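You operate a simulated robot arm through the tools that you are given. There is no shell and no other tool.

You are at the controls of a simulated robot arm. One attempt, no reset.

Task
Wind the flat hose onto its reel, squeezed dry.
Fine: black lever on and red brake off before you wind; wind till the hose end meets the coiler; brake on again. Where these are worked on the way, their far stop is far enough and under half their travel is too little: red brake.

The check looks at the end state, three seconds after you hand in, the way a careful person would. Anything else that was tipped, shoved, dropped, spilled or broken makes it a failure.

Robot
A 7-joint arm with a two-finger parallel gripper, fixed in place. Base frame: the origin is at the foot of the arm, x ahead of it, y to its left, z up; the work surface is at about z = 0.82. Lengths are in m, angles in degrees, forces in N, time in s.
With the tool pointing down near the work surface it reaches from about 0.42 to 0.9 m from the base axis. Its first joint turns from -143.0 to 143.0 degrees. Payload 3 kg.
The tool frame sits at the grasp point between the pads (the TCP): z along the fingers, y along the line on which they close. The tips reach 0.03 m beyond it. The gripper opens to 0.094 m. The fingers are 0.028 m wide and 0.01 m thick; the gripper's body (0.05 by 0.096 m) begins 0.055 m behind the TCP.
Orientation is that of the tool frame in the base frame, as a unit quaternion [w, x, y, z]. With the fingers straight down and closing along the base's y, the tool's x points along the base's -x, its y along +y and its z along -z.

Tools
- The arm moves only by the tool step_arm. Its argument "increments" is a list of rows, each an object (a shift or turn left out is 0, a gripper value left out holds the last) with "delta_pos": the shift along the tool's x, y, z in units of 250 mm (1.0 is 250 mm), a list of three; "rotation": the turn, a rotation vector about the tool's x, y, z in units of 45 degrees (1.0 is 45 degrees), a list of three; "fingers": the opening in per cent of the stroke, from 0 (shut) to 100 (fully open). In form: [{"delta_pos": [x, y, z], "rotation": [ax, ay, az], "fingers": fingers}, ...]. A call has 1 to 20 rows; each row is the pose to reach, as a shift and turn from the pose commanded when the call began, along the tool's axes at that moment. A call with a number of a shift or a turn outside -1 to 1 is refused whole. A row lasts 0.2 s, in which the tool goes at most 0.05 m and 8.6 degrees; a call with a longer step from one row to the next is refused whole, and so is a gripper value outside its range. Where a pose cannot be reached the arm comes as near as it can. A force on the tool above 50 N (or 10 N above the force at the start of the call, whichever is more), or a blocked arm, ends the call early, and 0.2 s more pass. Each finger travels about 0.072 m/s and halts on what it meets, pressing with about 27 N; the grip force reading is that of the motor and also rises with nothing between the fingers. The clock runs only during rows and for 0.2 s after the last one: add rows that repeat a pose to give the fingers time. The reply holds the time, the measured pose of the TCP, the force on the tool along the base axes, the opening and the grip force, in the units named above and with some noise, with the torque about the TCP (base axes, N m) and any sound that the robot's microphone picked up.
- Cameras (640 x 400 px; columns grow to the right, rows downward): "scene" is fixed at [0.221, -0.6491, 1.4696]; the picture's right is [0.63, -0.78, 0.00], its down [-0.43, -0.35, -0.83] and it looks along [0.65, 0.52, -0.55] (base axes); focal length 367 px, centre (320, 200). "wrist" rides on the gripper at [0.076, 0.014, -0.102] in the tool frame; the picture's right is [-0.18, 0.98, 0.00], its down [-0.75, -0.14, -0.64] and it looks along [-0.63, -0.12, 0.77] (tool axes); focal length 243 px, centre (320, 200). There is no depth. A picture from a camera that has moved, and an enlarged one, comes with that camera's place and axes in the base frame and with its lens.
- snapshot(camera): a new picture of that camera. No time passes.
- enlarge(camera, box): a new picture of the part [left, top, right, bottom] of that camera's present view, enlarged. No time passes.
- finish_job(): hands the job in; it is judged then, once.

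Places have to be worked out from the pictures, the camera data and where the tool is seen. Open the gripper and draw the arm clear of the work before you hand the job in, unless the task says otherwise.

The tools are called after "Emit:" by a JSON object that holds its "name" and its "arguments". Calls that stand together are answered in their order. step_arm: Moves the arm, as the interface text tells. Its arguments: {"type":"object","properties":{"increments":{"type":"array"}},"required":["increments"]} The other tools are called the same way: snapshot (camera) takes a picture; enlarge (camera, box) takes an enlarged picture of a part of a camera's view; finish_job () hands the job in.

At the start:

```text
time_s: 0.0
tool_pos: [0.6638, 0.0003, 1.1769]
orientation: [0.0, 0.0, 1.0, 0.0]
ft_force: [1.1, -0.5, 0.3]
torque: [0.04, 0.0, 0.03]
opening: 0.0939
grip_force: 0.1
```

scene: 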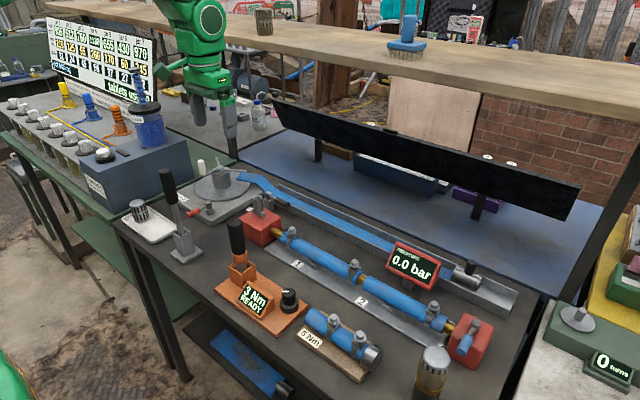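
wrist: 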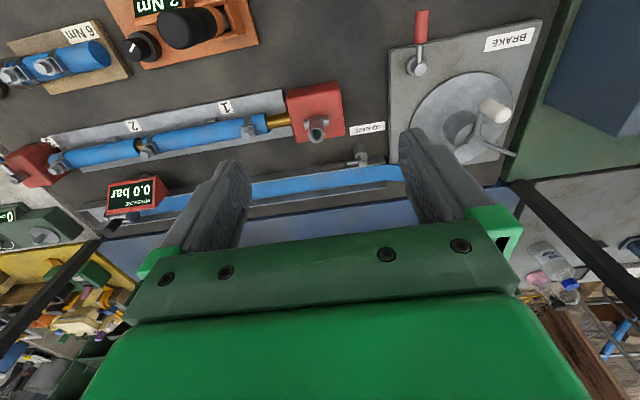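

I start by looking closely at the reel, the brake and the levers in both views before moving.

Emit:
{"name": "enlarge", "arguments": {"camera": "scene", "box": [120, 140, 320, 265]}}

Emit:
{"name": "enlarge", "arguments": {"camera": "wrist", "box": [340, 0, 560, 200]}}

Emit:
{"name": "enlarge", "arguments": {"camera": "scene", "box": [360, 220, 560, 345]}}

Emit:
{"name": "enlarge", "arguments": {"camera": "wrist", "box": [60, 80, 420, 260]}}

```text
3.20 times, centred on (220, 202) of scene
camera zoom: at [0.221, -0.6491, 1.4696], right [0.63, -0.78, 0.0], down [-0.43, -0.35, -0.83], along [0.65, 0.52, -0.55], focal length 1173 px, centre (640, 192)
```

zoom: 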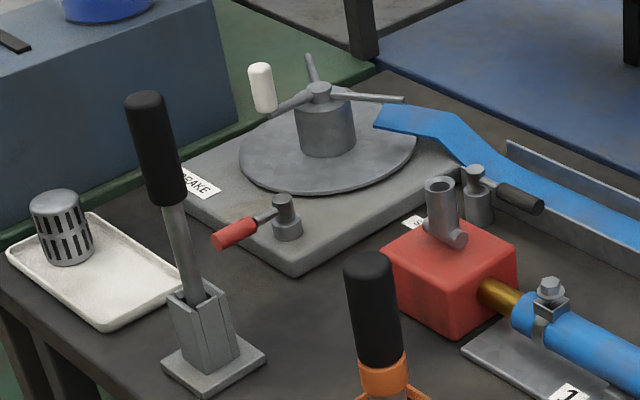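

```text
2.00 times, centred on (450, 100) of wrist
camera zoom: at [0.5874, 0.0131, 1.2805], right [0.18, 0.98, 0.0], down [0.75, -0.14, 0.64], along [0.63, -0.12, -0.77], focal length 485 px, centre (60, 400)
```

zoom: 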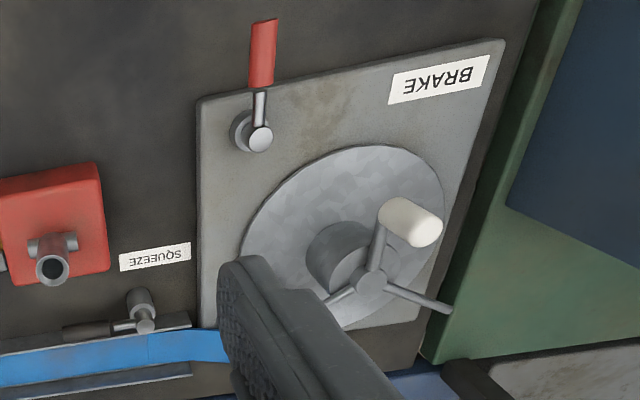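

```text
3.20 times, centred on (460, 282) of scene
camera zoom: at [0.221, -0.6491, 1.4696], right [0.63, -0.78, 0.0], down [-0.43, -0.35, -0.83], along [0.65, 0.52, -0.55], focal length 1173 px, centre (-128, -64)
```

zoom: 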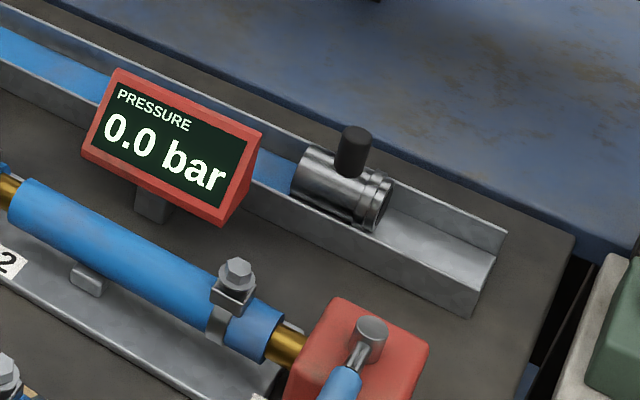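

```text
1.78 times, centred on (240, 170) of wrist
camera zoom: at [0.5874, 0.0131, 1.2805], right [0.18, 0.98, 0.0], down [0.75, -0.14, 0.64], along [0.63, -0.12, -0.77], focal length 431 px, centre (462, 253)
```

zoom: 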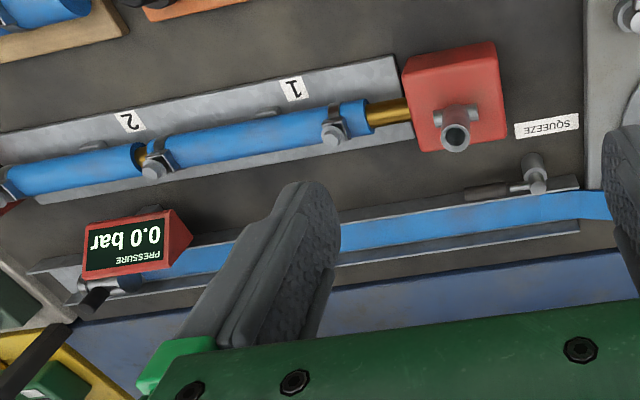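

The small black SQUEEZE lever has its post near (0.84, 0.04, 0.89) and points towards -y. The red brake post is near (0.69, 0.13, 0.895) with its lever towards -x, and the reel hub is at about (0.80, 0.21) with a white crank knob around (0.744, 0.217, 0.957). I move in over the squeeze area, staying high, with the fingers narrowed so I can see better.

Emit:
{"name": "step_arm", "arguments": {"increments": [{"delta_pos": [-0.08, 0, 0.1], "fingers": 32}, {"delta_pos": [-0.16, 0, 0.2], "fingers": 32}, {"delta_pos": [-0.24, 0, 0.3], "fingers": 32}, {"delta_pos": [-0.32, 0, 0.4], "fingers": 32}, {"delta_pos": [-0.36, 0.0, 0.45], "fingers": 32}]}}

Emit:
{"name": "snapshot", "arguments": {"camera": "wrist"}}

Emit:
{"name": "snapshot", "arguments": {"camera": "scene"}}

```text
time_s: 1.2
tool_pos: [0.7524, 0.0001, 1.0641]
orientation: [0.001, 0.0, 1.0, -0.001]
ft_force: [0.7, -0.4, 0.2]
torque: [-0.03, 0.0, 0.0]
opening: 0.0302
grip_force: 0.0
```

```text
taken
camera wrist: at [0.6767, 0.0127, 1.1677], right [0.18, 0.98, 0.0], down [0.75, -0.14, 0.64], along [0.63, -0.12, -0.77], focal length 243 px, centre (320, 200)
```

wrist: 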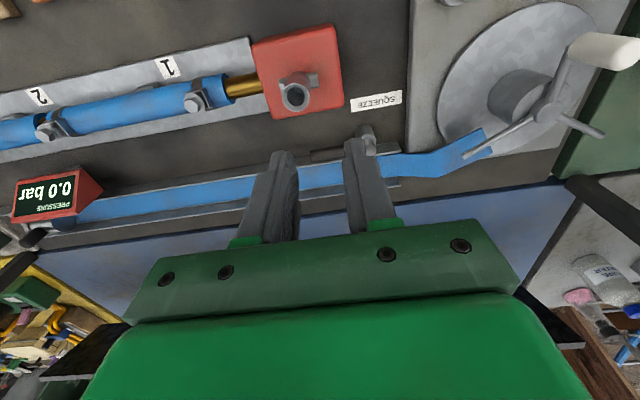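

```text
taken
```

scene: 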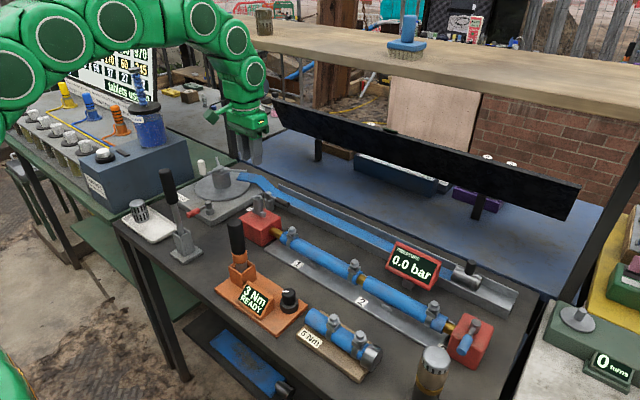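

The fingers hide the squeeze lever, so I shift towards -y to see it clear of them.

Emit:
{"name": "step_arm", "arguments": {"increments": [{"delta_pos": [0, -0.16, 0.0]}, {"delta_pos": [0, -0.32, 0.04]}, {"delta_pos": [0, -0.44, 0.08]}]}}

Emit:
{"name": "snapshot", "arguments": {"camera": "wrist"}}

Emit:
{"name": "enlarge", "arguments": {"camera": "wrist", "box": [340, 60, 540, 220]}}

Emit:
{"name": "enlarge", "arguments": {"camera": "scene", "box": [220, 160, 320, 225]}}

```text
time_s: 2.0
tool_pos: [0.7507, -0.1088, 1.0472]
orientation: [-0.001, 0.0, 1.0, 0.0]
ft_force: [0.2, -0.6, 0.3]
torque: [0.03, 0.02, 0.01]
opening: 0.0302
grip_force: 0.1
```

```text
taken
camera wrist: at [0.6761, -0.0958, 1.1501], right [0.18, 0.98, 0.0], down [0.75, -0.14, 0.64], along [0.63, -0.12, -0.77], focal length 243 px, centre (320, 200)
```

wrist: 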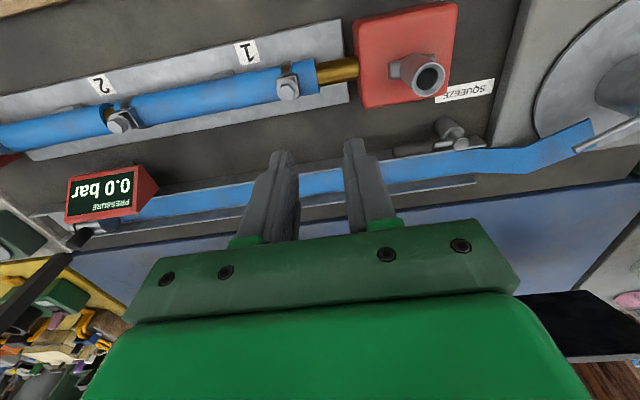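

```text
2.50 times, centred on (440, 140) of wrist
camera zoom: at [0.6761, -0.0958, 1.1501], right [0.18, 0.98, 0.0], down [0.75, -0.14, 0.64], along [0.63, -0.12, -0.77], focal length 606 px, centre (20, 350)
```

zoom: 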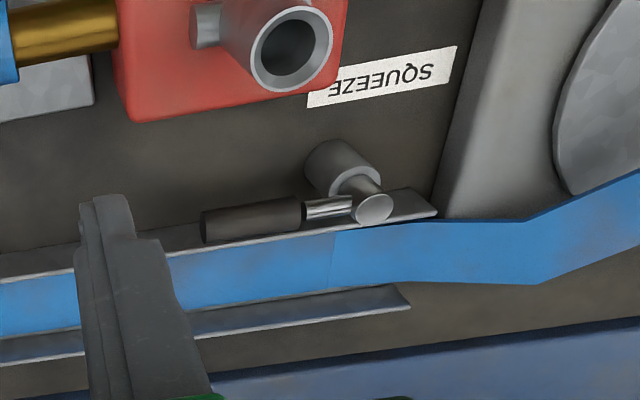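

```text
6.15 times, centred on (270, 192) of scene
camera zoom: at [0.221, -0.6491, 1.4696], right [0.63, -0.78, 0.0], down [-0.43, -0.35, -0.83], along [0.65, 0.52, -0.55], focal length 2256 px, centre (628, 246)
```

zoom: 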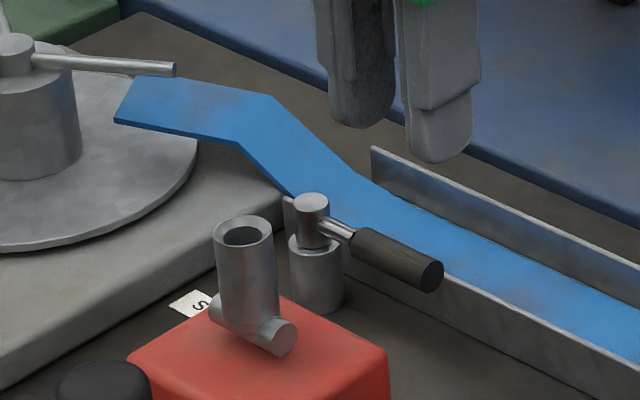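

The squeeze lever turns about a vertical post at about (0.826, 0.03, 0.90), and its handle runs to about (0.83, -0.037, 0.89). I'll turn the tool 90° so the fingers can straddle the handle like a fork. The first 45° goes now.

Emit:
{"name": "step_arm", "arguments": {"increments": [{"rotation": [0, 0, 0.17]}, {"rotation": [0, 0, 0.34]}, {"rotation": [0, 0, 0.51]}, {"rotation": [0, 0, 0.68]}, {"rotation": [0, 0, 0.85]}, {"rotation": [0, 0, 1.0]}, {"rotation": [0, 0, 1.0]}]}}

Emit:
{"name": "step_arm", "arguments": {"increments": [{"rotation": [0, 0, 0.17]}, {"rotation": [0, 0, 0.34]}, {"rotation": [0, 0, 0.51]}, {"rotation": [0, 0, 0.68]}, {"rotation": [0, 0, 0.85]}, {"rotation": [0, 0, 1.0]}, {"rotation": [0, 0, 1.0]}]}}

Emit:
{"name": "snapshot", "arguments": {"camera": "wrist"}}

```text
time_s: 3.6
tool_pos: [0.7518, -0.1103, 1.0446]
orientation: [-0.001, 0.383, 0.924, 0.0]
ft_force: [0.3, -0.2, 0.6]
torque: [0.0, 0.01, 0.0]
opening: 0.0299
grip_force: 0.2
```

```text
time_s: 5.2
tool_pos: [0.7537, -0.1104, 1.0449]
orientation: [0.0, 0.707, 0.707, 0.0]
ft_force: [0.9, -0.4, 0.4]
torque: [0.0, -0.02, -0.01]
opening: 0.0301
grip_force: 0.1
```

```text
taken
camera wrist: at [0.7676, -0.0355, 1.1477], right [0.98, -0.19, 0.0], down [-0.14, -0.75, 0.64], along [-0.12, -0.63, -0.77], focal length 243 px, centre (320, 200)
```

wrist: 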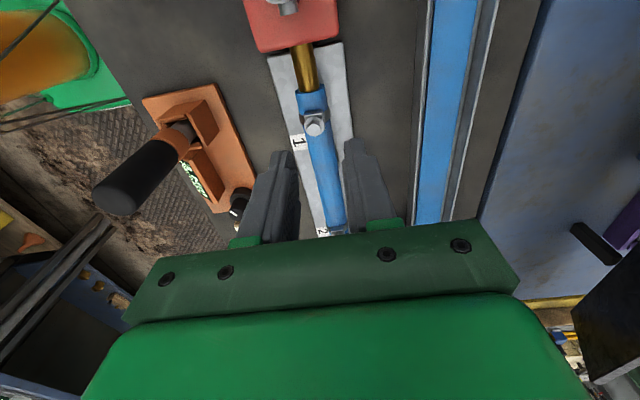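

The tool's x now lies along +y and its y along +x. I move above the lever handle at about (0.829, -0.02), staying high, then look.

Emit:
{"name": "step_arm", "arguments": {"increments": [{"delta_pos": [0.12, 0.1, 0.04]}, {"delta_pos": [0.24, 0.2, 0.08]}, {"delta_pos": [0.36, 0.3, 0.12]}, {"delta_pos": [0.36, 0.3, 0.12]}]}}

Emit:
{"name": "snapshot", "arguments": {"camera": "wrist"}}

Emit:
{"name": "enlarge", "arguments": {"camera": "scene", "box": [200, 130, 340, 220]}}

```text
time_s: 6.2
tool_pos: [0.8276, -0.0186, 1.0134]
orientation: [0.0, 0.707, 0.707, 0.0]
ft_force: [0.0, -0.6, -0.1]
torque: [-0.02, 0.0, 0.0]
opening: 0.0299
grip_force: 0.0
```

```text
taken
camera wrist: at [0.8427, 0.0567, 1.1159], right [0.98, -0.18, 0.0], down [-0.14, -0.75, 0.64], along [-0.12, -0.63, -0.77], focal length 243 px, centre (320, 200)
```

wrist: 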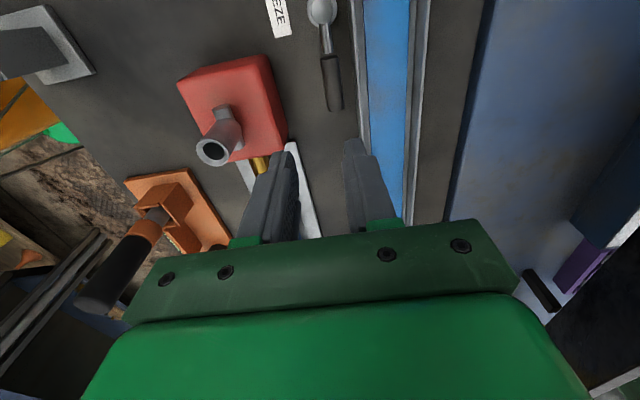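

```text
4.44 times, centred on (270, 175) of scene
camera zoom: at [0.221, -0.6491, 1.4696], right [0.63, -0.78, 0.0], down [-0.43, -0.35, -0.83], along [0.65, 0.52, -0.55], focal length 1629 px, centre (542, 311)
```

zoom: 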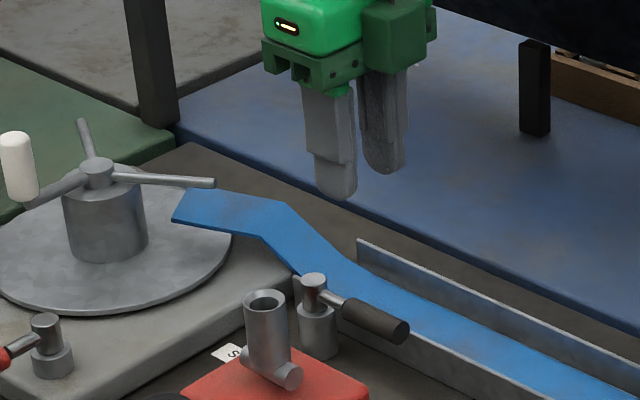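

This near-vertical view puts the post at about (0.84, 0.045) and the handle at x≈0.841 from y=0.02 to -0.025. I align the fork on the handle and go partway down, slightly wider.

Emit:
{"name": "step_arm", "arguments": {"increments": [{"delta_pos": [0.042, 0.053, 0.08], "fingers": 42}, {"delta_pos": [0.042, 0.053, 0.16], "fingers": 42}, {"delta_pos": [0.042, 0.053, 0.22], "fingers": 42}, {"delta_pos": [0.042, 0.053, 0.22], "fingers": 42}]}}

Emit:
{"name": "snapshot", "arguments": {"camera": "wrist"}}

Emit:
{"name": "enlarge", "arguments": {"camera": "scene", "box": [200, 130, 340, 220]}}

```text
time_s: 7.2
tool_pos: [0.838, -0.0095, 0.9599]
orientation: [0.0, 0.707, 0.707, 0.0]
ft_force: [-0.6, -0.4, -1.3]
torque: [-0.01, 0.0, -0.01]
opening: 0.0394
grip_force: 0.1
```

```text
taken
camera wrist: at [0.8531, 0.066, 1.0627], right [0.98, -0.18, 0.0], down [-0.14, -0.75, 0.64], along [-0.12, -0.63, -0.77], focal length 243 px, centre (320, 200)
```

wrist: 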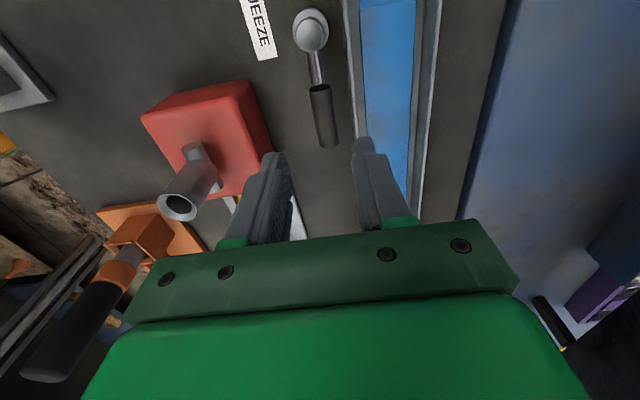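

```text
4.44 times, centred on (270, 175) of scene
camera zoom: at [0.221, -0.6491, 1.4696], right [0.63, -0.78, 0.0], down [-0.43, -0.35, -0.83], along [0.65, 0.52, -0.55], focal length 1629 px, centre (542, 311)
```

zoom: 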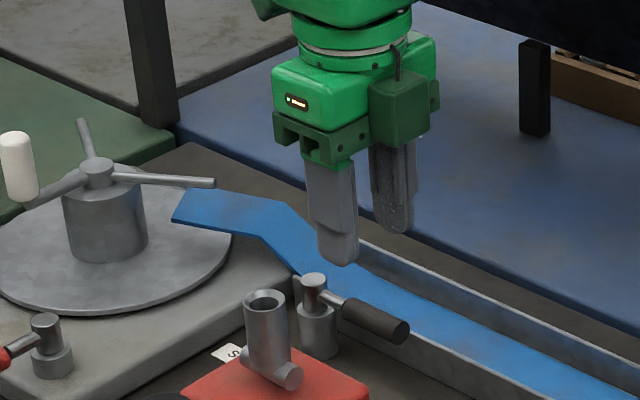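

Triangulating again puts the handle axis at z≈0.877, x≈0.842 and y from about 0.012 to -0.032. I lower the fork so the tips sit just under the handle axis and check.

Emit:
{"name": "step_arm", "arguments": {"increments": [{"delta_pos": [-0.01, 0.008, 0.08], "fingers": 36}, {"delta_pos": [-0.01, 0.008, 0.16], "fingers": 36}, {"delta_pos": [-0.01, 0.008, 0.24], "fingers": 36}, {"delta_pos": [-0.01, 0.008, 0.24], "fingers": 36}]}}

Emit:
{"name": "snapshot", "arguments": {"camera": "wrist"}}

Emit:
{"name": "enlarge", "arguments": {"camera": "scene", "box": [220, 150, 320, 215]}}

```text
time_s: 8.2
tool_pos: [0.8404, -0.0116, 0.9]
orientation: [0.0, 0.707, 0.707, 0.0]
ft_force: [-0.1, 0.0, 0.1]
torque: [-0.01, -0.01, -0.03]
opening: 0.0338
grip_force: 0.1
```

```text
taken
camera wrist: at [0.8571, 0.0631, 1.0027], right [0.98, -0.18, 0.0], down [-0.14, -0.75, 0.64], along [-0.12, -0.63, -0.77], focal length 243 px, centre (320, 200)
```

wrist: 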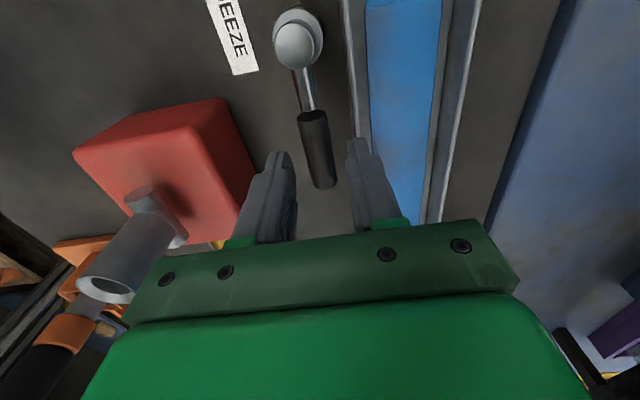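

```text
6.15 times, centred on (270, 182) of scene
camera zoom: at [0.221, -0.6491, 1.4696], right [0.63, -0.78, 0.0], down [-0.43, -0.35, -0.83], along [0.65, 0.52, -0.55], focal length 2256 px, centre (628, 308)
```

zoom: 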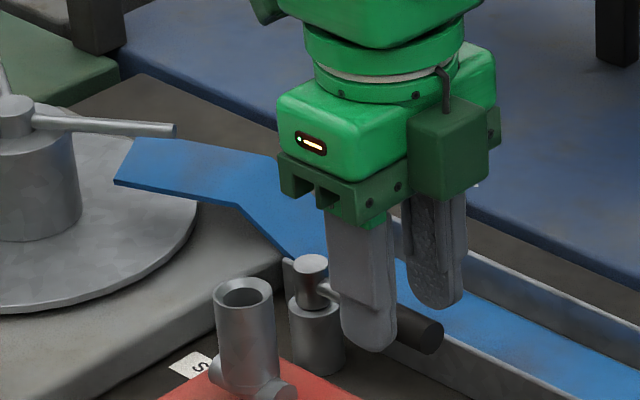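

The fork straddles the handle with no contact force. I try swinging it counter-clockwise, towards +x across the hose, on a 57 mm arc about the post, for the first 30°.

Emit:
{"name": "step_arm", "arguments": {"increments": [{"delta_pos": [0.0019, 0.0296, 0], "rotation": [0, 0, -0.1667]}, {"delta_pos": [0.0077, 0.0586, 0], "rotation": [0, 0, -0.3333]}, {"delta_pos": [0.0172, 0.0866, 0], "rotation": [0, 0, -0.5]}, {"delta_pos": [0.0303, 0.1132, 0], "rotation": [0, 0, -0.6667]}, {"delta_pos": [0.0303, 0.1132, 0], "rotation": [0, 0, -0.6667]}]}}

Emit:
{"name": "snapshot", "arguments": {"camera": "wrist"}}

Emit:
{"name": "enlarge", "arguments": {"camera": "scene", "box": [220, 150, 320, 215]}}

```text
time_s: 9.4
tool_pos: [0.8708, -0.0043, 0.8993]
orientation: [0.0, 0.5, 0.866, 0.0]
ft_force: [0.7, 0.3, 0.2]
torque: [0.03, -0.02, -0.05]
opening: 0.0341
grip_force: 0.1
```

```text
taken
camera wrist: at [0.8458, 0.0668, 1.0026], right [0.94, 0.33, 0.0], down [0.26, -0.72, 0.64], along [0.21, -0.61, -0.77], focal length 243 px, centre (320, 200)
```

wrist: 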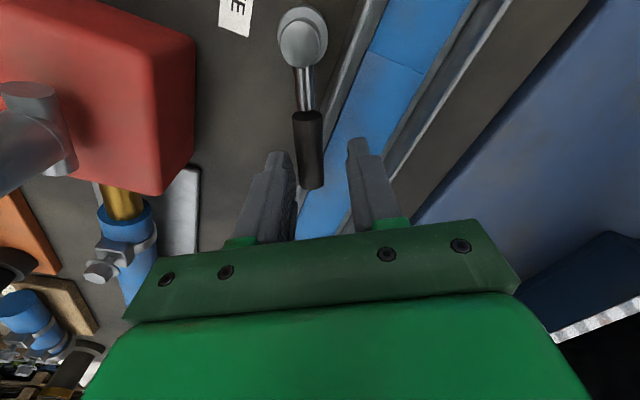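

```text
6.15 times, centred on (270, 182) of scene
camera zoom: at [0.221, -0.6491, 1.4696], right [0.63, -0.78, 0.0], down [-0.43, -0.35, -0.83], along [0.65, 0.52, -0.55], focal length 2256 px, centre (628, 308)
```

zoom: 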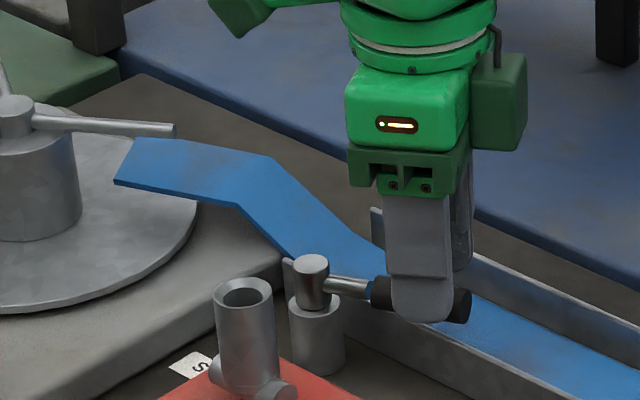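

The lever follows counter-clockwise with little force. I continue another 45° along the arc.

Emit:
{"name": "step_arm", "arguments": {"increments": [{"delta_pos": [0.0019, 0.0296, 0], "rotation": [0, 0, -0.1667]}, {"delta_pos": [0.0077, 0.0586, 0], "rotation": [0, 0, -0.3333]}, {"delta_pos": [0.0172, 0.0866, 0], "rotation": [0, 0, -0.5]}, {"delta_pos": [0.0303, 0.1132, 0], "rotation": [0, 0, -0.6667]}, {"delta_pos": [0.0468, 0.1378, 0], "rotation": [0, 0, -0.8333]}, {"delta_pos": [0.0663, 0.1601, 0], "rotation": [0, 0, -1.0]}, {"delta_pos": [0.0663, 0.1601, 0], "rotation": [0, 0, -1.0]}]}}

Emit:
{"name": "snapshot", "arguments": {"camera": "wrist"}}

Emit:
{"name": "enlarge", "arguments": {"camera": "scene", "box": [220, 150, 320, 215]}}

```text
time_s: 11.0
tool_pos: [0.8973, 0.0305, 0.8977]
orientation: [0.0, 0.13, 0.991, 0.0]
ft_force: [-0.5, -1.0, 0.5]
torque: [-0.01, 0.0, 0.0]
opening: 0.0336
grip_force: 0.3
```

```text
taken
camera wrist: at [0.8287, 0.0625, 1.0019], right [0.43, 0.9, 0.0], down [0.69, -0.33, 0.64], along [0.58, -0.28, -0.77], focal length 243 px, centre (320, 200)
```

wrist: 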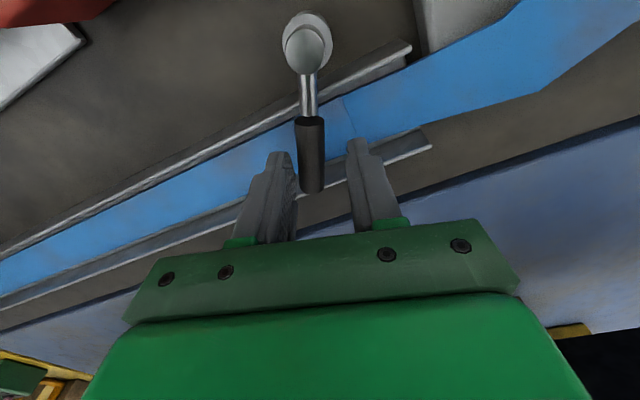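

```text
6.15 times, centred on (270, 182) of scene
camera zoom: at [0.221, -0.6491, 1.4696], right [0.63, -0.78, 0.0], down [-0.43, -0.35, -0.83], along [0.65, 0.52, -0.55], focal length 2256 px, centre (628, 308)
```

zoom: 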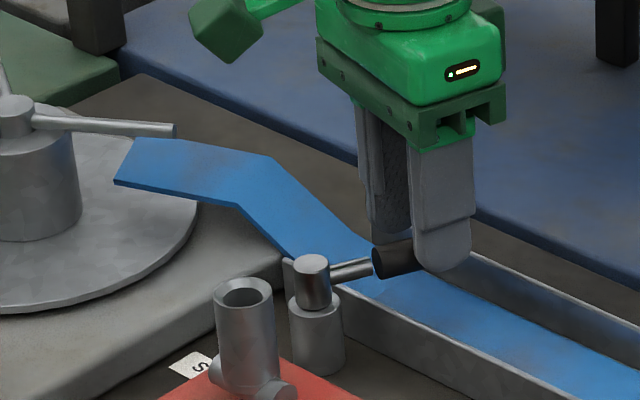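

The handle now points nearly across the hose and the trailing finger is pushing it. I carry on in smaller steps to find the stop.

Emit:
{"name": "step_arm", "arguments": {"increments": [{"delta_pos": [0.0009, 0.0197, 0], "rotation": [0, 0, -0.111]}, {"delta_pos": [0.0034, 0.0393, 0], "rotation": [0, 0, -0.222]}, {"delta_pos": [0.0077, 0.0586, 0], "rotation": [0, 0, -0.333]}, {"delta_pos": [0.0137, 0.0774, 0], "rotation": [0, 0, -0.444]}, {"delta_pos": [0.0212, 0.0957, 0], "rotation": [0, 0, -0.555]}, {"delta_pos": [0.0303, 0.1132, 0], "rotation": [0, 0, -0.6667]}]}}

Emit:
{"name": "snapshot", "arguments": {"camera": "wrist"}}

Emit:
{"name": "enlarge", "arguments": {"camera": "scene", "box": [220, 150, 320, 215]}}

```text
time_s: 12.4
tool_pos: [0.8968, 0.057, 0.8998]
orientation: [0.0, -0.13, 0.991, 0.0]
ft_force: [-4.0, -10.4, -2.3]
torque: [-0.3, 0.19, -0.27]
opening: 0.039
grip_force: 5.0
```

```text
taken
camera wrist: at [0.821, 0.0502, 1.0031], right [-0.07, 1.0, 0.0], down [0.77, 0.06, 0.64], along [0.64, 0.05, -0.77], focal length 243 px, centre (320, 200)
```

wrist: 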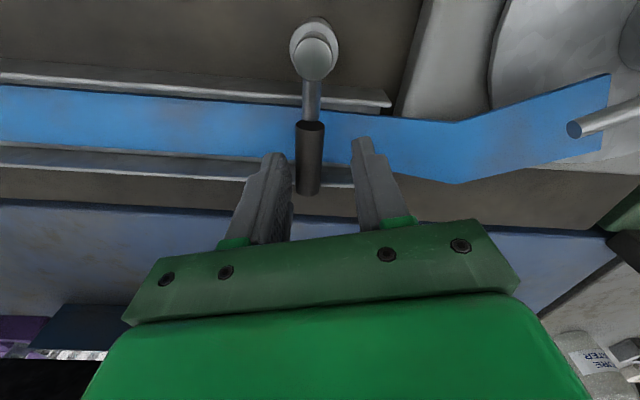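

```text
6.15 times, centred on (270, 182) of scene
camera zoom: at [0.221, -0.6491, 1.4696], right [0.63, -0.78, 0.0], down [-0.43, -0.35, -0.83], along [0.65, 0.52, -0.55], focal length 2256 px, centre (628, 308)
```

zoom: 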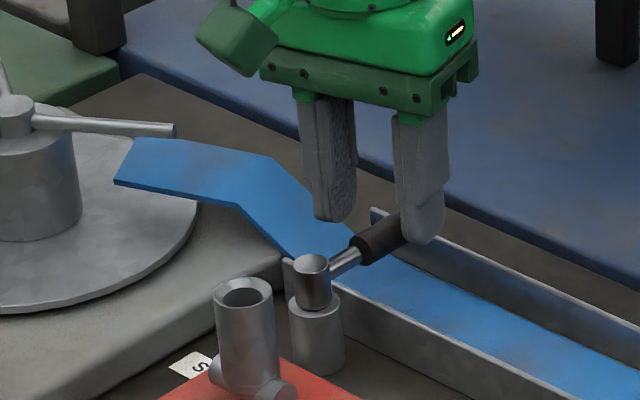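

The force rose to about 10 N and pushed the finger open a little, with the handle pointing exactly along +x. That makes 90° and the stop, so the black lever is on. I ease back from it and lift straight up, then move to look at the brake.

Emit:
{"name": "step_arm", "arguments": {"increments": [{"delta_pos": [0, -0.028, 0]}, {"delta_pos": [0, -0.028, -0.15]}, {"delta_pos": [0, -0.028, -0.3]}, {"delta_pos": [0, -0.028, -0.45]}, {"delta_pos": [0, -0.028, -0.6]}, {"delta_pos": [0, -0.028, -0.72], "rotation": [0, 0, 0.166]}, {"delta_pos": [0, -0.028, -0.72], "rotation": [0, 0, 0.333]}, {"delta_pos": [0, -0.028, -0.72], "rotation": [0, 0, 0.333]}]}}

Emit:
{"name": "enlarge", "arguments": {"camera": "scene", "box": [220, 150, 320, 215]}}

```text
time_s: 14.4
tool_pos: [0.86, 0.0458, 0.973]
orientation: [-0.054, 0.003, 0.999, -0.004]
ft_force: [-0.6, 0.5, -0.2]
torque: [-0.03, -0.01, 0.02]
opening: 0.0336
grip_force: 0.0
out of reach, approached as far as the arm can: row 3, 4, 5, 6, 7, 8
stopped in row 8: the arm was blocked; the commanded pose is now the measured one
```

```text
6.15 times, centred on (270, 182) of scene
camera zoom: at [0.221, -0.6491, 1.4696], right [0.63, -0.78, 0.0], down [-0.43, -0.35, -0.83], along [0.65, 0.52, -0.55], focal length 2256 px, centre (628, 308)
```

zoom: 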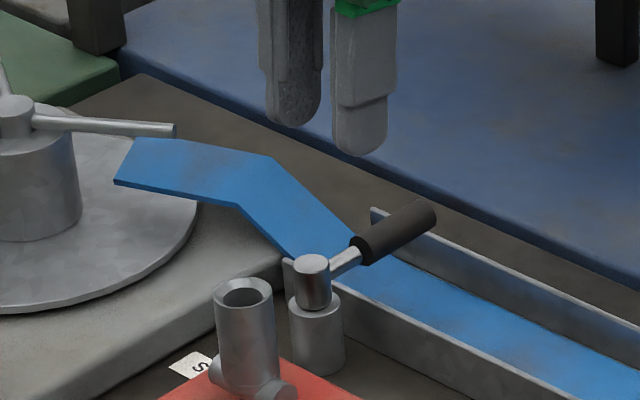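

The lever stays across the hose at its stop. Reach at that radius is limited higher up, which left a slight tilt. I undo the tilt while drawing back and up to look at the brake and reel.

Emit:
{"name": "step_arm", "arguments": {"increments": [{"delta_pos": [0.123, -0.008, -0.066], "rotation": [0, -0.07, 0]}, {"delta_pos": [0.246, -0.016, -0.131], "rotation": [0, -0.138, 0]}, {"delta_pos": [0.368, -0.024, -0.197], "rotation": [0, -0.138, 0]}, {"delta_pos": [0.491, -0.032, -0.263], "rotation": [0, -0.138, 0]}, {"delta_pos": [0.614, -0.04, -0.328], "rotation": [0, -0.138, 0]}, {"delta_pos": [0.737, -0.048, -0.394], "rotation": [0, -0.138, 0]}, {"delta_pos": [0.859, -0.056, -0.46], "rotation": [0, -0.138, 0]}, {"delta_pos": [0.982, -0.064, -0.525], "rotation": [0, -0.138, 0]}, {"delta_pos": [0.982, -0.064, -0.525], "rotation": [0, -0.138, 0]}]}}

Emit:
{"name": "snapshot", "arguments": {"camera": "wrist"}}

Emit:
{"name": "enlarge", "arguments": {"camera": "wrist", "box": [340, 20, 600, 180]}}

Emit:
{"name": "enlarge", "arguments": {"camera": "scene", "box": [120, 140, 320, 265]}}

```text
time_s: 16.4
tool_pos: [0.6276, 0.0357, 1.1322]
orientation: [0.0, 0.004, 1.0, -0.005]
ft_force: [-0.1, -0.4, -0.2]
torque: [-0.02, 0.03, 0.01]
opening: 0.0337
grip_force: 0.0
```

```text
taken
camera wrist: at [0.5532, 0.0494, 1.2347], right [0.19, 0.98, -0.01], down [0.75, -0.14, 0.64], along [0.63, -0.13, -0.77], focal length 243 px, centre (320, 200)
```

wrist: 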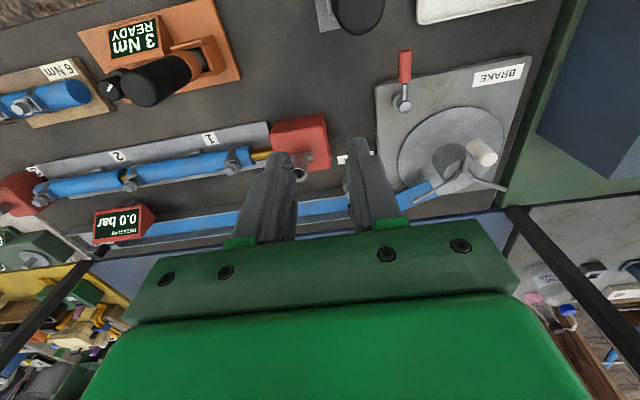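

```text
2.46 times, centred on (470, 100) of wrist
camera zoom: at [0.5532, 0.0494, 1.2347], right [0.19, 0.98, -0.01], down [0.75, -0.14, 0.64], along [0.63, -0.13, -0.77], focal length 597 px, centre (-49, 446)
```

zoom: 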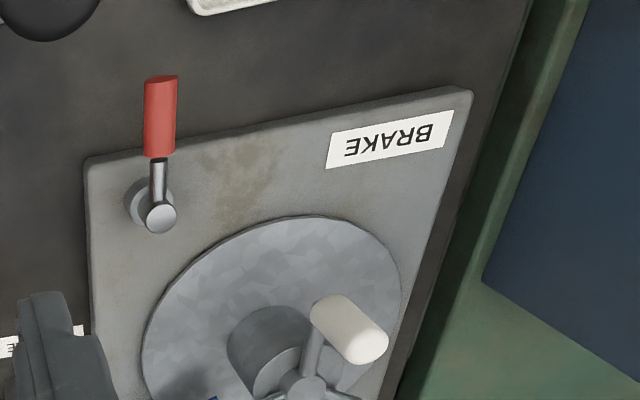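

```text
3.20 times, centred on (220, 202) of scene
camera zoom: at [0.221, -0.6491, 1.4696], right [0.63, -0.78, 0.0], down [-0.43, -0.35, -0.83], along [0.65, 0.52, -0.55], focal length 1173 px, centre (640, 192)
```

zoom: 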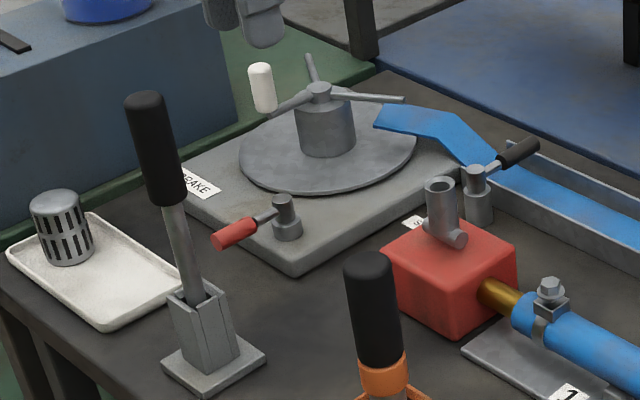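

The brake cap is at about (0.691, 0.137, 0.893) with its handle towards -x, mid-handle at about (0.643, 0.141, 0.88). The tall pump lever at about (0.563, 0.067), top z 1.07, is close by. I'll tilt the tool about 25° so the wrist leans away from it, and move above the brake handle.

Emit:
{"name": "step_arm", "arguments": {"increments": [{"delta_pos": [-0.02, 0.1, 0.03], "rotation": [0, 0.14, 0]}, {"delta_pos": [-0.04, 0.2, 0.06], "rotation": [0, 0.28, 0]}, {"delta_pos": [-0.06, 0.3, 0.09], "rotation": [0, 0.42, 0]}, {"delta_pos": [-0.08, 0.42, 0.12], "rotation": [0, 0.555, 0]}, {"delta_pos": [-0.08, 0.42, 0.12], "rotation": [0, 0.555, 0]}]}}

Emit:
{"name": "snapshot", "arguments": {"camera": "wrist"}}

Emit:
{"name": "snapshot", "arguments": {"camera": "scene"}}

```text
time_s: 17.6
tool_pos: [0.6428, 0.1358, 1.0825]
orientation: [-0.217, 0.005, 0.976, -0.003]
ft_force: [-0.7, 0.3, -0.2]
torque: [0.01, 0.0, -0.01]
opening: 0.0337
grip_force: 0.1
out of reach, approached as far as the arm can: row 4, 5
```

```text
taken
camera wrist: at [0.618, 0.1507, 1.2082], right [0.17, 0.98, -0.09], down [0.95, -0.15, 0.26], along [0.25, -0.13, -0.96], focal length 243 px, centre (320, 200)
```

wrist: 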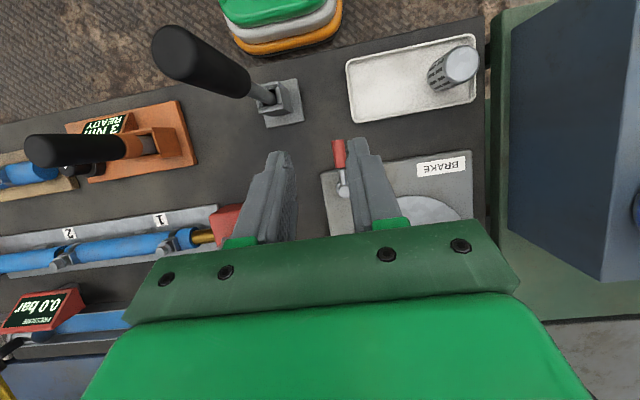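

```text
taken
```

scene: 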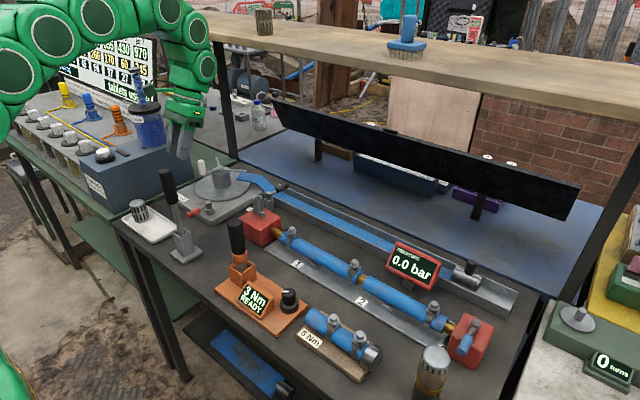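

Measurements from this steeper view agree: cap at (0.691, 0.139), handle at x=0.627–0.66, y≈0.141. I descend partway over the handle, keeping the tilt.

Emit:
{"name": "step_arm", "arguments": {"increments": [{"delta_pos": [-0.052, 0, 0.116]}, {"delta_pos": [-0.104, 0, 0.232]}, {"delta_pos": [-0.156, 0, 0.348]}, {"delta_pos": [-0.207, 0, 0.464]}, {"delta_pos": [-0.207, 0, 0.464]}]}}

Emit:
{"name": "snapshot", "arguments": {"camera": "wrist"}}

Emit:
{"name": "enlarge", "arguments": {"camera": "scene", "box": [120, 110, 280, 210]}}

```text
time_s: 18.8
tool_pos: [0.6405, 0.1358, 0.9563]
orientation: [-0.216, 0.004, 0.976, -0.003]
ft_force: [0.5, -0.3, 0.6]
torque: [0.0, -0.05, 0.02]
opening: 0.0338
grip_force: 0.1
```

```text
taken
camera wrist: at [0.6154, 0.1497, 1.0817], right [0.17, 0.98, -0.09], down [0.95, -0.15, 0.27], along [0.25, -0.13, -0.96], focal length 243 px, centre (320, 200)
```

wrist: 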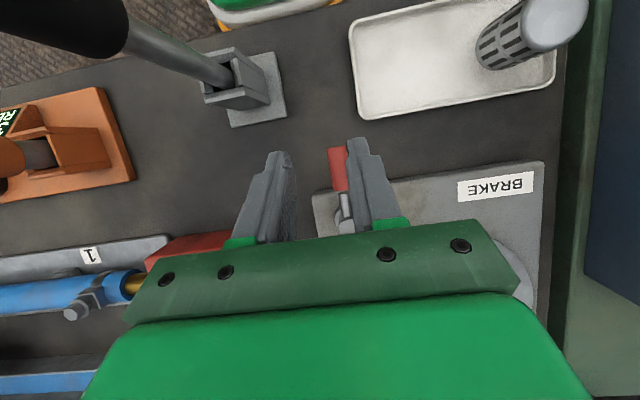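

```text
4.00 times, centred on (200, 160) of scene
camera zoom: at [0.221, -0.6491, 1.4696], right [0.63, -0.78, 0.0], down [-0.43, -0.35, -0.83], along [0.65, 0.52, -0.55], focal length 1466 px, centre (800, 360)
```

zoom: 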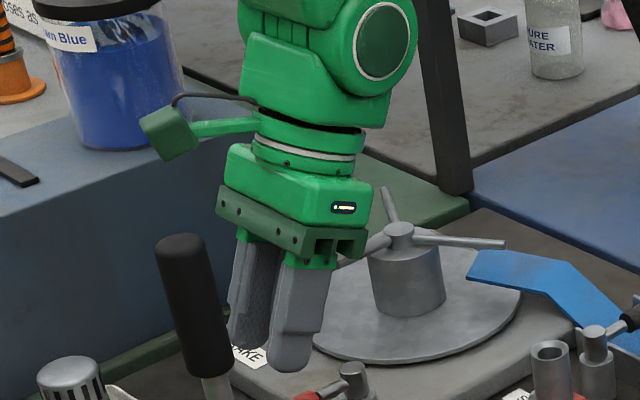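

The wrist stays well clear of the pump lever. I shift 5 mm towards +y and lower the fork around the brake handle.

Emit:
{"name": "step_arm", "arguments": {"increments": [{"delta_pos": [-0.03, 0.022, 0.0], "fingers": 40}, {"delta_pos": [-0.074, 0.022, 0.095], "fingers": 40}, {"delta_pos": [-0.11, 0.022, 0.14], "fingers": 40}, {"delta_pos": [-0.1486, 0.022, 0.191], "fingers": 40}, {"delta_pos": [-0.1486, 0.022, 0.191], "fingers": 40}]}}

Emit:
{"name": "snapshot", "arguments": {"camera": "wrist"}}

Emit:
{"name": "enlarge", "arguments": {"camera": "scene", "box": [140, 140, 260, 230]}}

```text
time_s: 20.0
tool_pos: [0.6535, 0.1388, 0.896]
orientation: [-0.216, 0.004, 0.976, -0.003]
ft_force: [-0.6, 0.7, 0.1]
torque: [-0.02, 0.0, 0.0]
opening: 0.0374
grip_force: 0.0
```

```text
taken
camera wrist: at [0.6293, 0.1533, 1.0223], right [0.17, 0.98, -0.09], down [0.95, -0.15, 0.27], along [0.25, -0.13, -0.96], focal length 243 px, centre (320, 200)
```

wrist: 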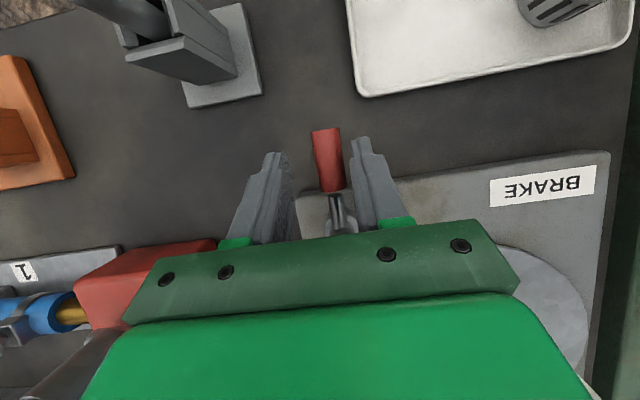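

```text
4.44 times, centred on (200, 185) of scene
camera zoom: at [0.221, -0.6491, 1.4696], right [0.63, -0.78, 0.0], down [-0.43, -0.35, -0.83], along [0.65, 0.52, -0.55], focal length 1629 px, centre (853, 267)
```

zoom: 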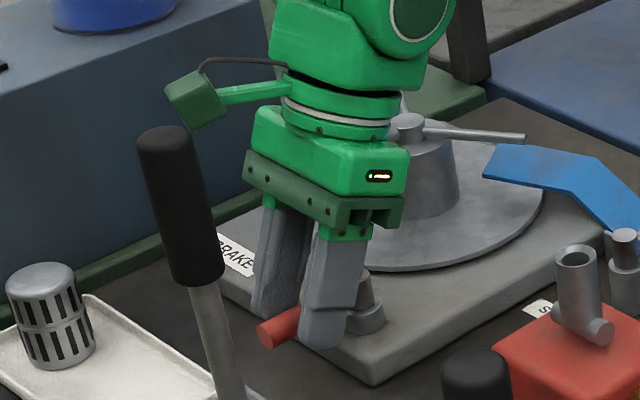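

The fork sits around the red handle with no contact. I try turning it clockwise towards +y about the post by 24°, watching the force.

Emit:
{"name": "step_arm", "arguments": {"increments": [{"delta_pos": [-0.0007, 0.0157, -0.0003], "rotation": [-0.0563, 0, 0.1208]}, {"delta_pos": [-0.003, 0.0312, -0.0014], "rotation": [-0.1127, 0, 0.2416]}, {"delta_pos": [-0.0065, 0.0464, -0.003], "rotation": [-0.169, 0, 0.3624]}, {"delta_pos": [-0.0116, 0.061, -0.0054], "rotation": [-0.2254, 0, 0.4832]}]}}

Emit:
{"name": "snapshot", "arguments": {"camera": "wrist"}}

Emit:
{"name": "enlarge", "arguments": {"camera": "scene", "box": [140, 140, 260, 230]}}

```text
time_s: 21.0
tool_pos: [0.6598, 0.1546, 0.899]
orientation: [-0.209, 0.207, 0.955, 0.042]
ft_force: [-0.5, -1.2, 0.7]
torque: [-0.03, 0.05, 0.05]
opening: 0.0381
grip_force: 0.2
```

```text
taken
camera wrist: at [0.6424, 0.1779, 1.0245], right [0.56, 0.82, -0.08], down [0.81, -0.52, 0.27], along [0.18, -0.22, -0.96], focal length 243 px, centre (320, 200)
```

wrist: 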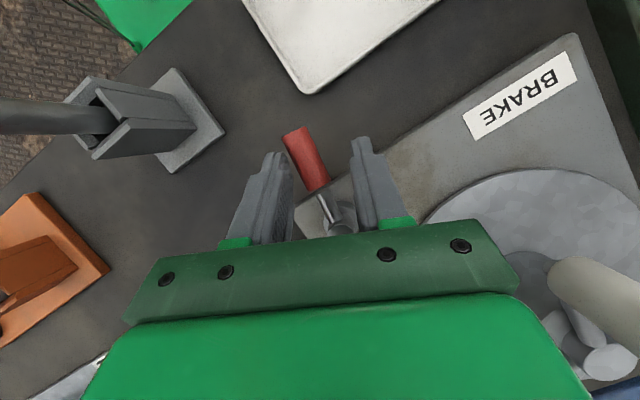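

```text
4.44 times, centred on (200, 185) of scene
camera zoom: at [0.221, -0.6491, 1.4696], right [0.63, -0.78, 0.0], down [-0.43, -0.35, -0.83], along [0.65, 0.52, -0.55], focal length 1629 px, centre (853, 267)
```

zoom: 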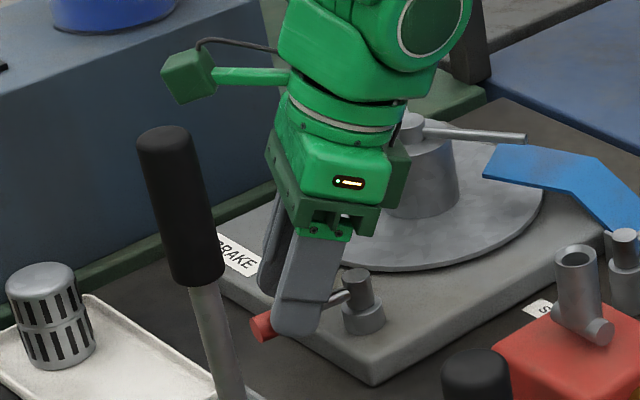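

The handle has started to follow clockwise with about 1 N, so this is the free direction. I keep going on the same arc, slightly higher and with the fork narrower, to stay clear of the reel disc.

Emit:
{"name": "step_arm", "arguments": {"increments": [{"delta_pos": [0.0061, 0.0157, -0.0148], "rotation": [-0.0563, 0, 0.1208], "fingers": 30}, {"delta_pos": [0.0038, 0.0312, -0.0159], "rotation": [-0.1127, 0, 0.2416]}, {"delta_pos": [0.0003, 0.0464, -0.0175], "rotation": [-0.169, 0, 0.3624]}, {"delta_pos": [-0.0048, 0.061, -0.0199], "rotation": [-0.2254, 0, 0.4832]}, {"delta_pos": [-0.0114, 0.075, -0.023], "rotation": [-0.2817, 0, 0.604]}]}}

Emit:
{"name": "snapshot", "arguments": {"camera": "wrist"}}

Emit:
{"name": "enlarge", "arguments": {"camera": "scene", "box": [140, 140, 260, 230]}}

```text
time_s: 22.2
tool_pos: [0.673, 0.1697, 0.9021]
orientation: [-0.19, 0.448, 0.869, 0.096]
ft_force: [0.6, -0.8, 0.4]
torque: [0.01, 0.04, 0.0]
opening: 0.0285
grip_force: 0.1
```

```text
taken
camera wrist: at [0.669, 0.1986, 1.0281], right [0.9, 0.44, -0.08], down [0.44, -0.86, 0.27], along [0.05, -0.28, -0.96], focal length 243 px, centre (320, 200)
```

wrist: 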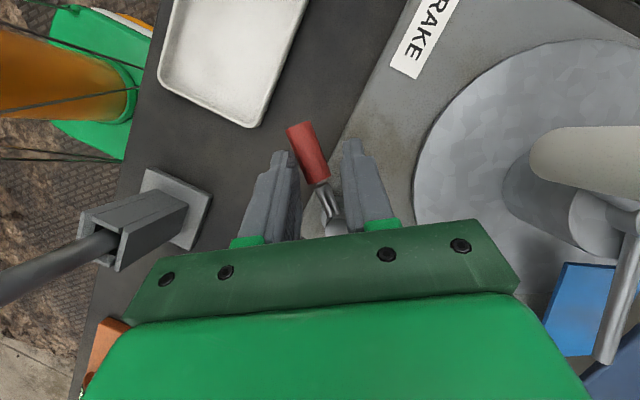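

```text
4.44 times, centred on (200, 185) of scene
camera zoom: at [0.221, -0.6491, 1.4696], right [0.63, -0.78, 0.0], down [-0.43, -0.35, -0.83], along [0.65, 0.52, -0.55], focal length 1629 px, centre (853, 267)
```

zoom: 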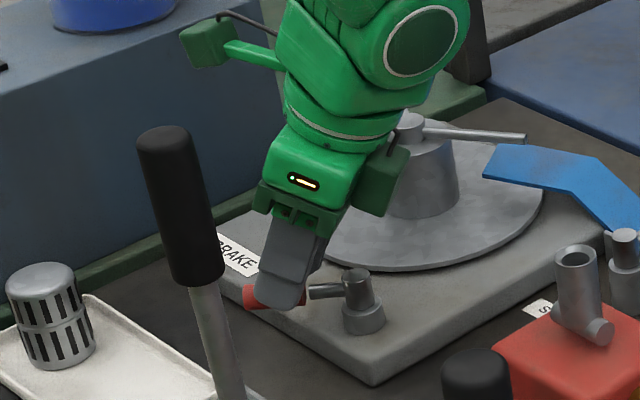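

It is turning freely, and the handle is now at about 40°. I continue by 36°.

Emit:
{"name": "step_arm", "arguments": {"increments": [{"delta_pos": [-0.0007, 0.0157, -0.0003], "rotation": [-0.0563, 0, 0.1208]}, {"delta_pos": [-0.003, 0.0312, -0.0014], "rotation": [-0.1127, 0, 0.2416]}, {"delta_pos": [-0.0065, 0.0464, -0.003], "rotation": [-0.169, 0, 0.3624]}, {"delta_pos": [-0.0116, 0.061, -0.0054], "rotation": [-0.2254, 0, 0.4832]}, {"delta_pos": [-0.0182, 0.075, -0.0085], "rotation": [-0.2817, 0, 0.604]}, {"delta_pos": [-0.0259, 0.0882, -0.0121], "rotation": [-0.3381, 0, 0.7248]}]}}

Emit:
{"name": "snapshot", "arguments": {"camera": "wrist"}}

Emit:
{"name": "enlarge", "arguments": {"camera": "scene", "box": [140, 140, 260, 230]}}

```text
time_s: 23.6
tool_pos: [0.6933, 0.1774, 0.9028]
orientation: [-0.149, 0.693, 0.689, 0.152]
ft_force: [-0.4, 0.9, 0.0]
torque: [-0.03, -0.02, -0.02]
opening: 0.0283
grip_force: 0.3
```

```text
taken
camera wrist: at [0.7085, 0.2017, 1.0282], right [0.98, -0.18, -0.07], down [-0.15, -0.95, 0.27], along [-0.12, -0.25, -0.96], focal length 243 px, centre (320, 200)
```

wrist: 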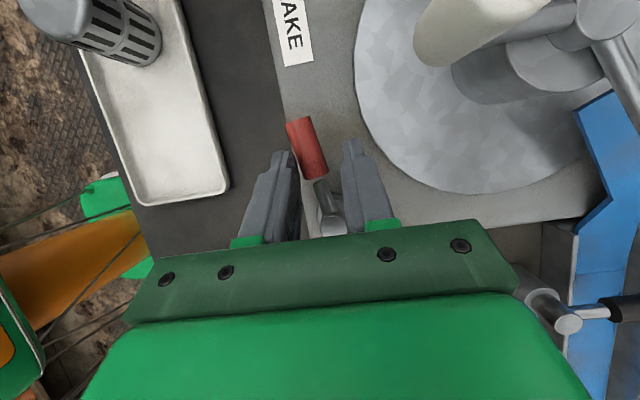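

```text
4.44 times, centred on (200, 185) of scene
camera zoom: at [0.221, -0.6491, 1.4696], right [0.63, -0.78, 0.0], down [-0.43, -0.35, -0.83], along [0.65, 0.52, -0.55], focal length 1629 px, centre (853, 267)
```

zoom: 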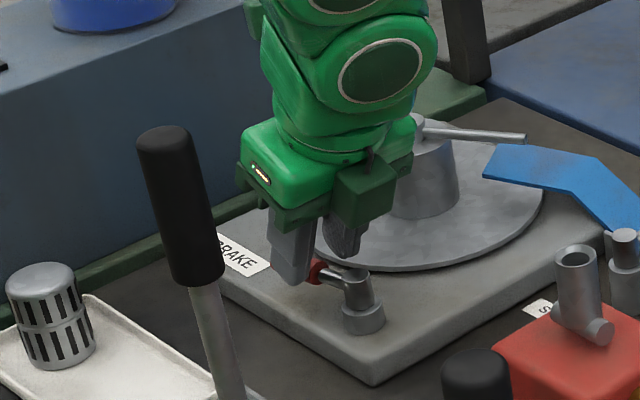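

The handle is now near 80–86°. I push on by up to 18° in small steps to find the stop.

Emit:
{"name": "step_arm", "arguments": {"increments": [{"delta_pos": [-0.0002, 0.0079, -0.0001], "rotation": [-0.0282, 0, 0.0604]}, {"delta_pos": [-0.0007, 0.0157, -0.0003], "rotation": [-0.0563, 0, 0.1208]}, {"delta_pos": [-0.0017, 0.0235, -0.0008], "rotation": [-0.0845, 0, 0.1812]}, {"delta_pos": [-0.003, 0.0312, -0.0014], "rotation": [-0.1127, 0, 0.2416]}, {"delta_pos": [-0.0046, 0.0388, -0.0022], "rotation": [-0.1408, 0, 0.302]}, {"delta_pos": [-0.0065, 0.0464, -0.003], "rotation": [-0.169, 0, 0.3624]}]}}

Emit:
{"name": "snapshot", "arguments": {"camera": "wrist"}}

Emit:
{"name": "enlarge", "arguments": {"camera": "scene", "box": [140, 140, 260, 230]}}

```text
time_s: 25.0
tool_pos: [0.7022, 0.1739, 0.9018]
orientation: [-0.123, 0.792, 0.572, 0.174]
ft_force: [-31.0, -12.5, 13.3]
torque: [-0.22, 0.93, 1.04]
opening: 0.0428
grip_force: 13.1
```

```text
taken
camera wrist: at [0.726, 0.1944, 1.0277], right [0.88, -0.47, -0.07], down [-0.43, -0.86, 0.27], along [-0.19, -0.21, -0.96], focal length 243 px, centre (320, 200)
```

wrist: 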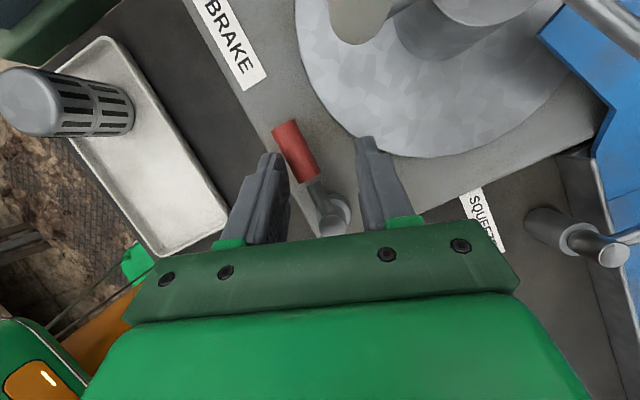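

```text
4.44 times, centred on (200, 185) of scene
camera zoom: at [0.221, -0.6491, 1.4696], right [0.63, -0.78, 0.0], down [-0.43, -0.35, -0.83], along [0.65, 0.52, -0.55], focal length 1629 px, centre (853, 267)
```

zoom: 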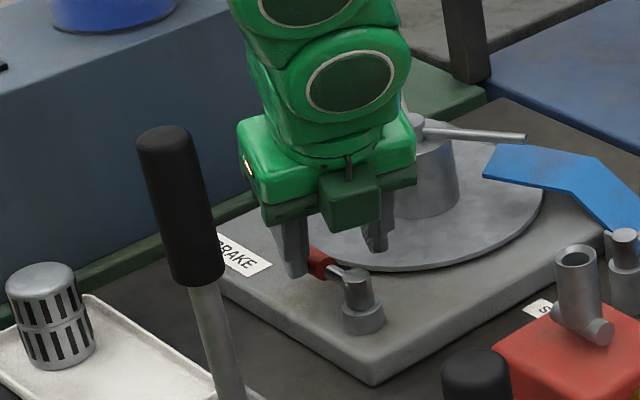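

The force climbed to about 33 N and spread the fingers while the handle points along +y. That is the far stop, about 90° of travel, so the brake is off. I back off 12° to unload, then lift straight up.

Emit:
{"name": "step_arm", "arguments": {"increments": [{"delta_pos": [-0.0007, -0.0157, -0.0003], "rotation": [0.0563, 0, -0.1208]}, {"delta_pos": [-0.003, -0.0312, -0.0014], "rotation": [0.1127, 0, -0.2416]}, {"delta_pos": [-0.003, -0.0312, -0.0014], "rotation": [0.1127, 0, -0.2416]}]}}

Emit:
{"name": "enlarge", "arguments": {"camera": "wrist", "box": [200, 60, 460, 260]}}

```text
time_s: 25.8
tool_pos: [0.6975, 0.177, 0.9025]
orientation: [-0.141, 0.728, 0.652, 0.16]
ft_force: [0.2, -0.9, 1.0]
torque: [0.03, -0.01, 0.01]
opening: 0.0283
grip_force: 0.1
```

```text
2.00 times, centred on (330, 160) of wrist
camera zoom: at [0.715, 0.1998, 1.0277], right [0.96, -0.27, -0.07], down [-0.25, -0.93, 0.27], along [-0.14, -0.24, -0.96], focal length 485 px, centre (300, 280)
```

zoom: 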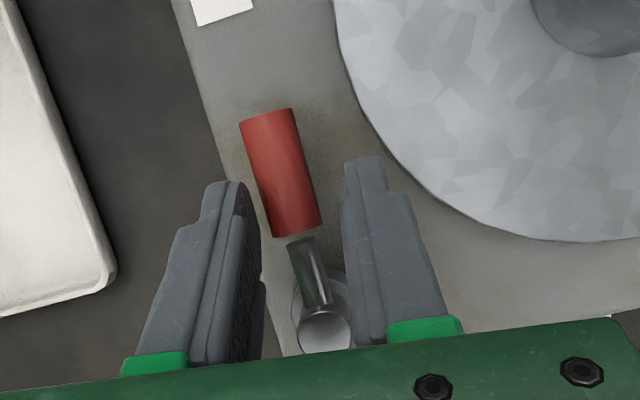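

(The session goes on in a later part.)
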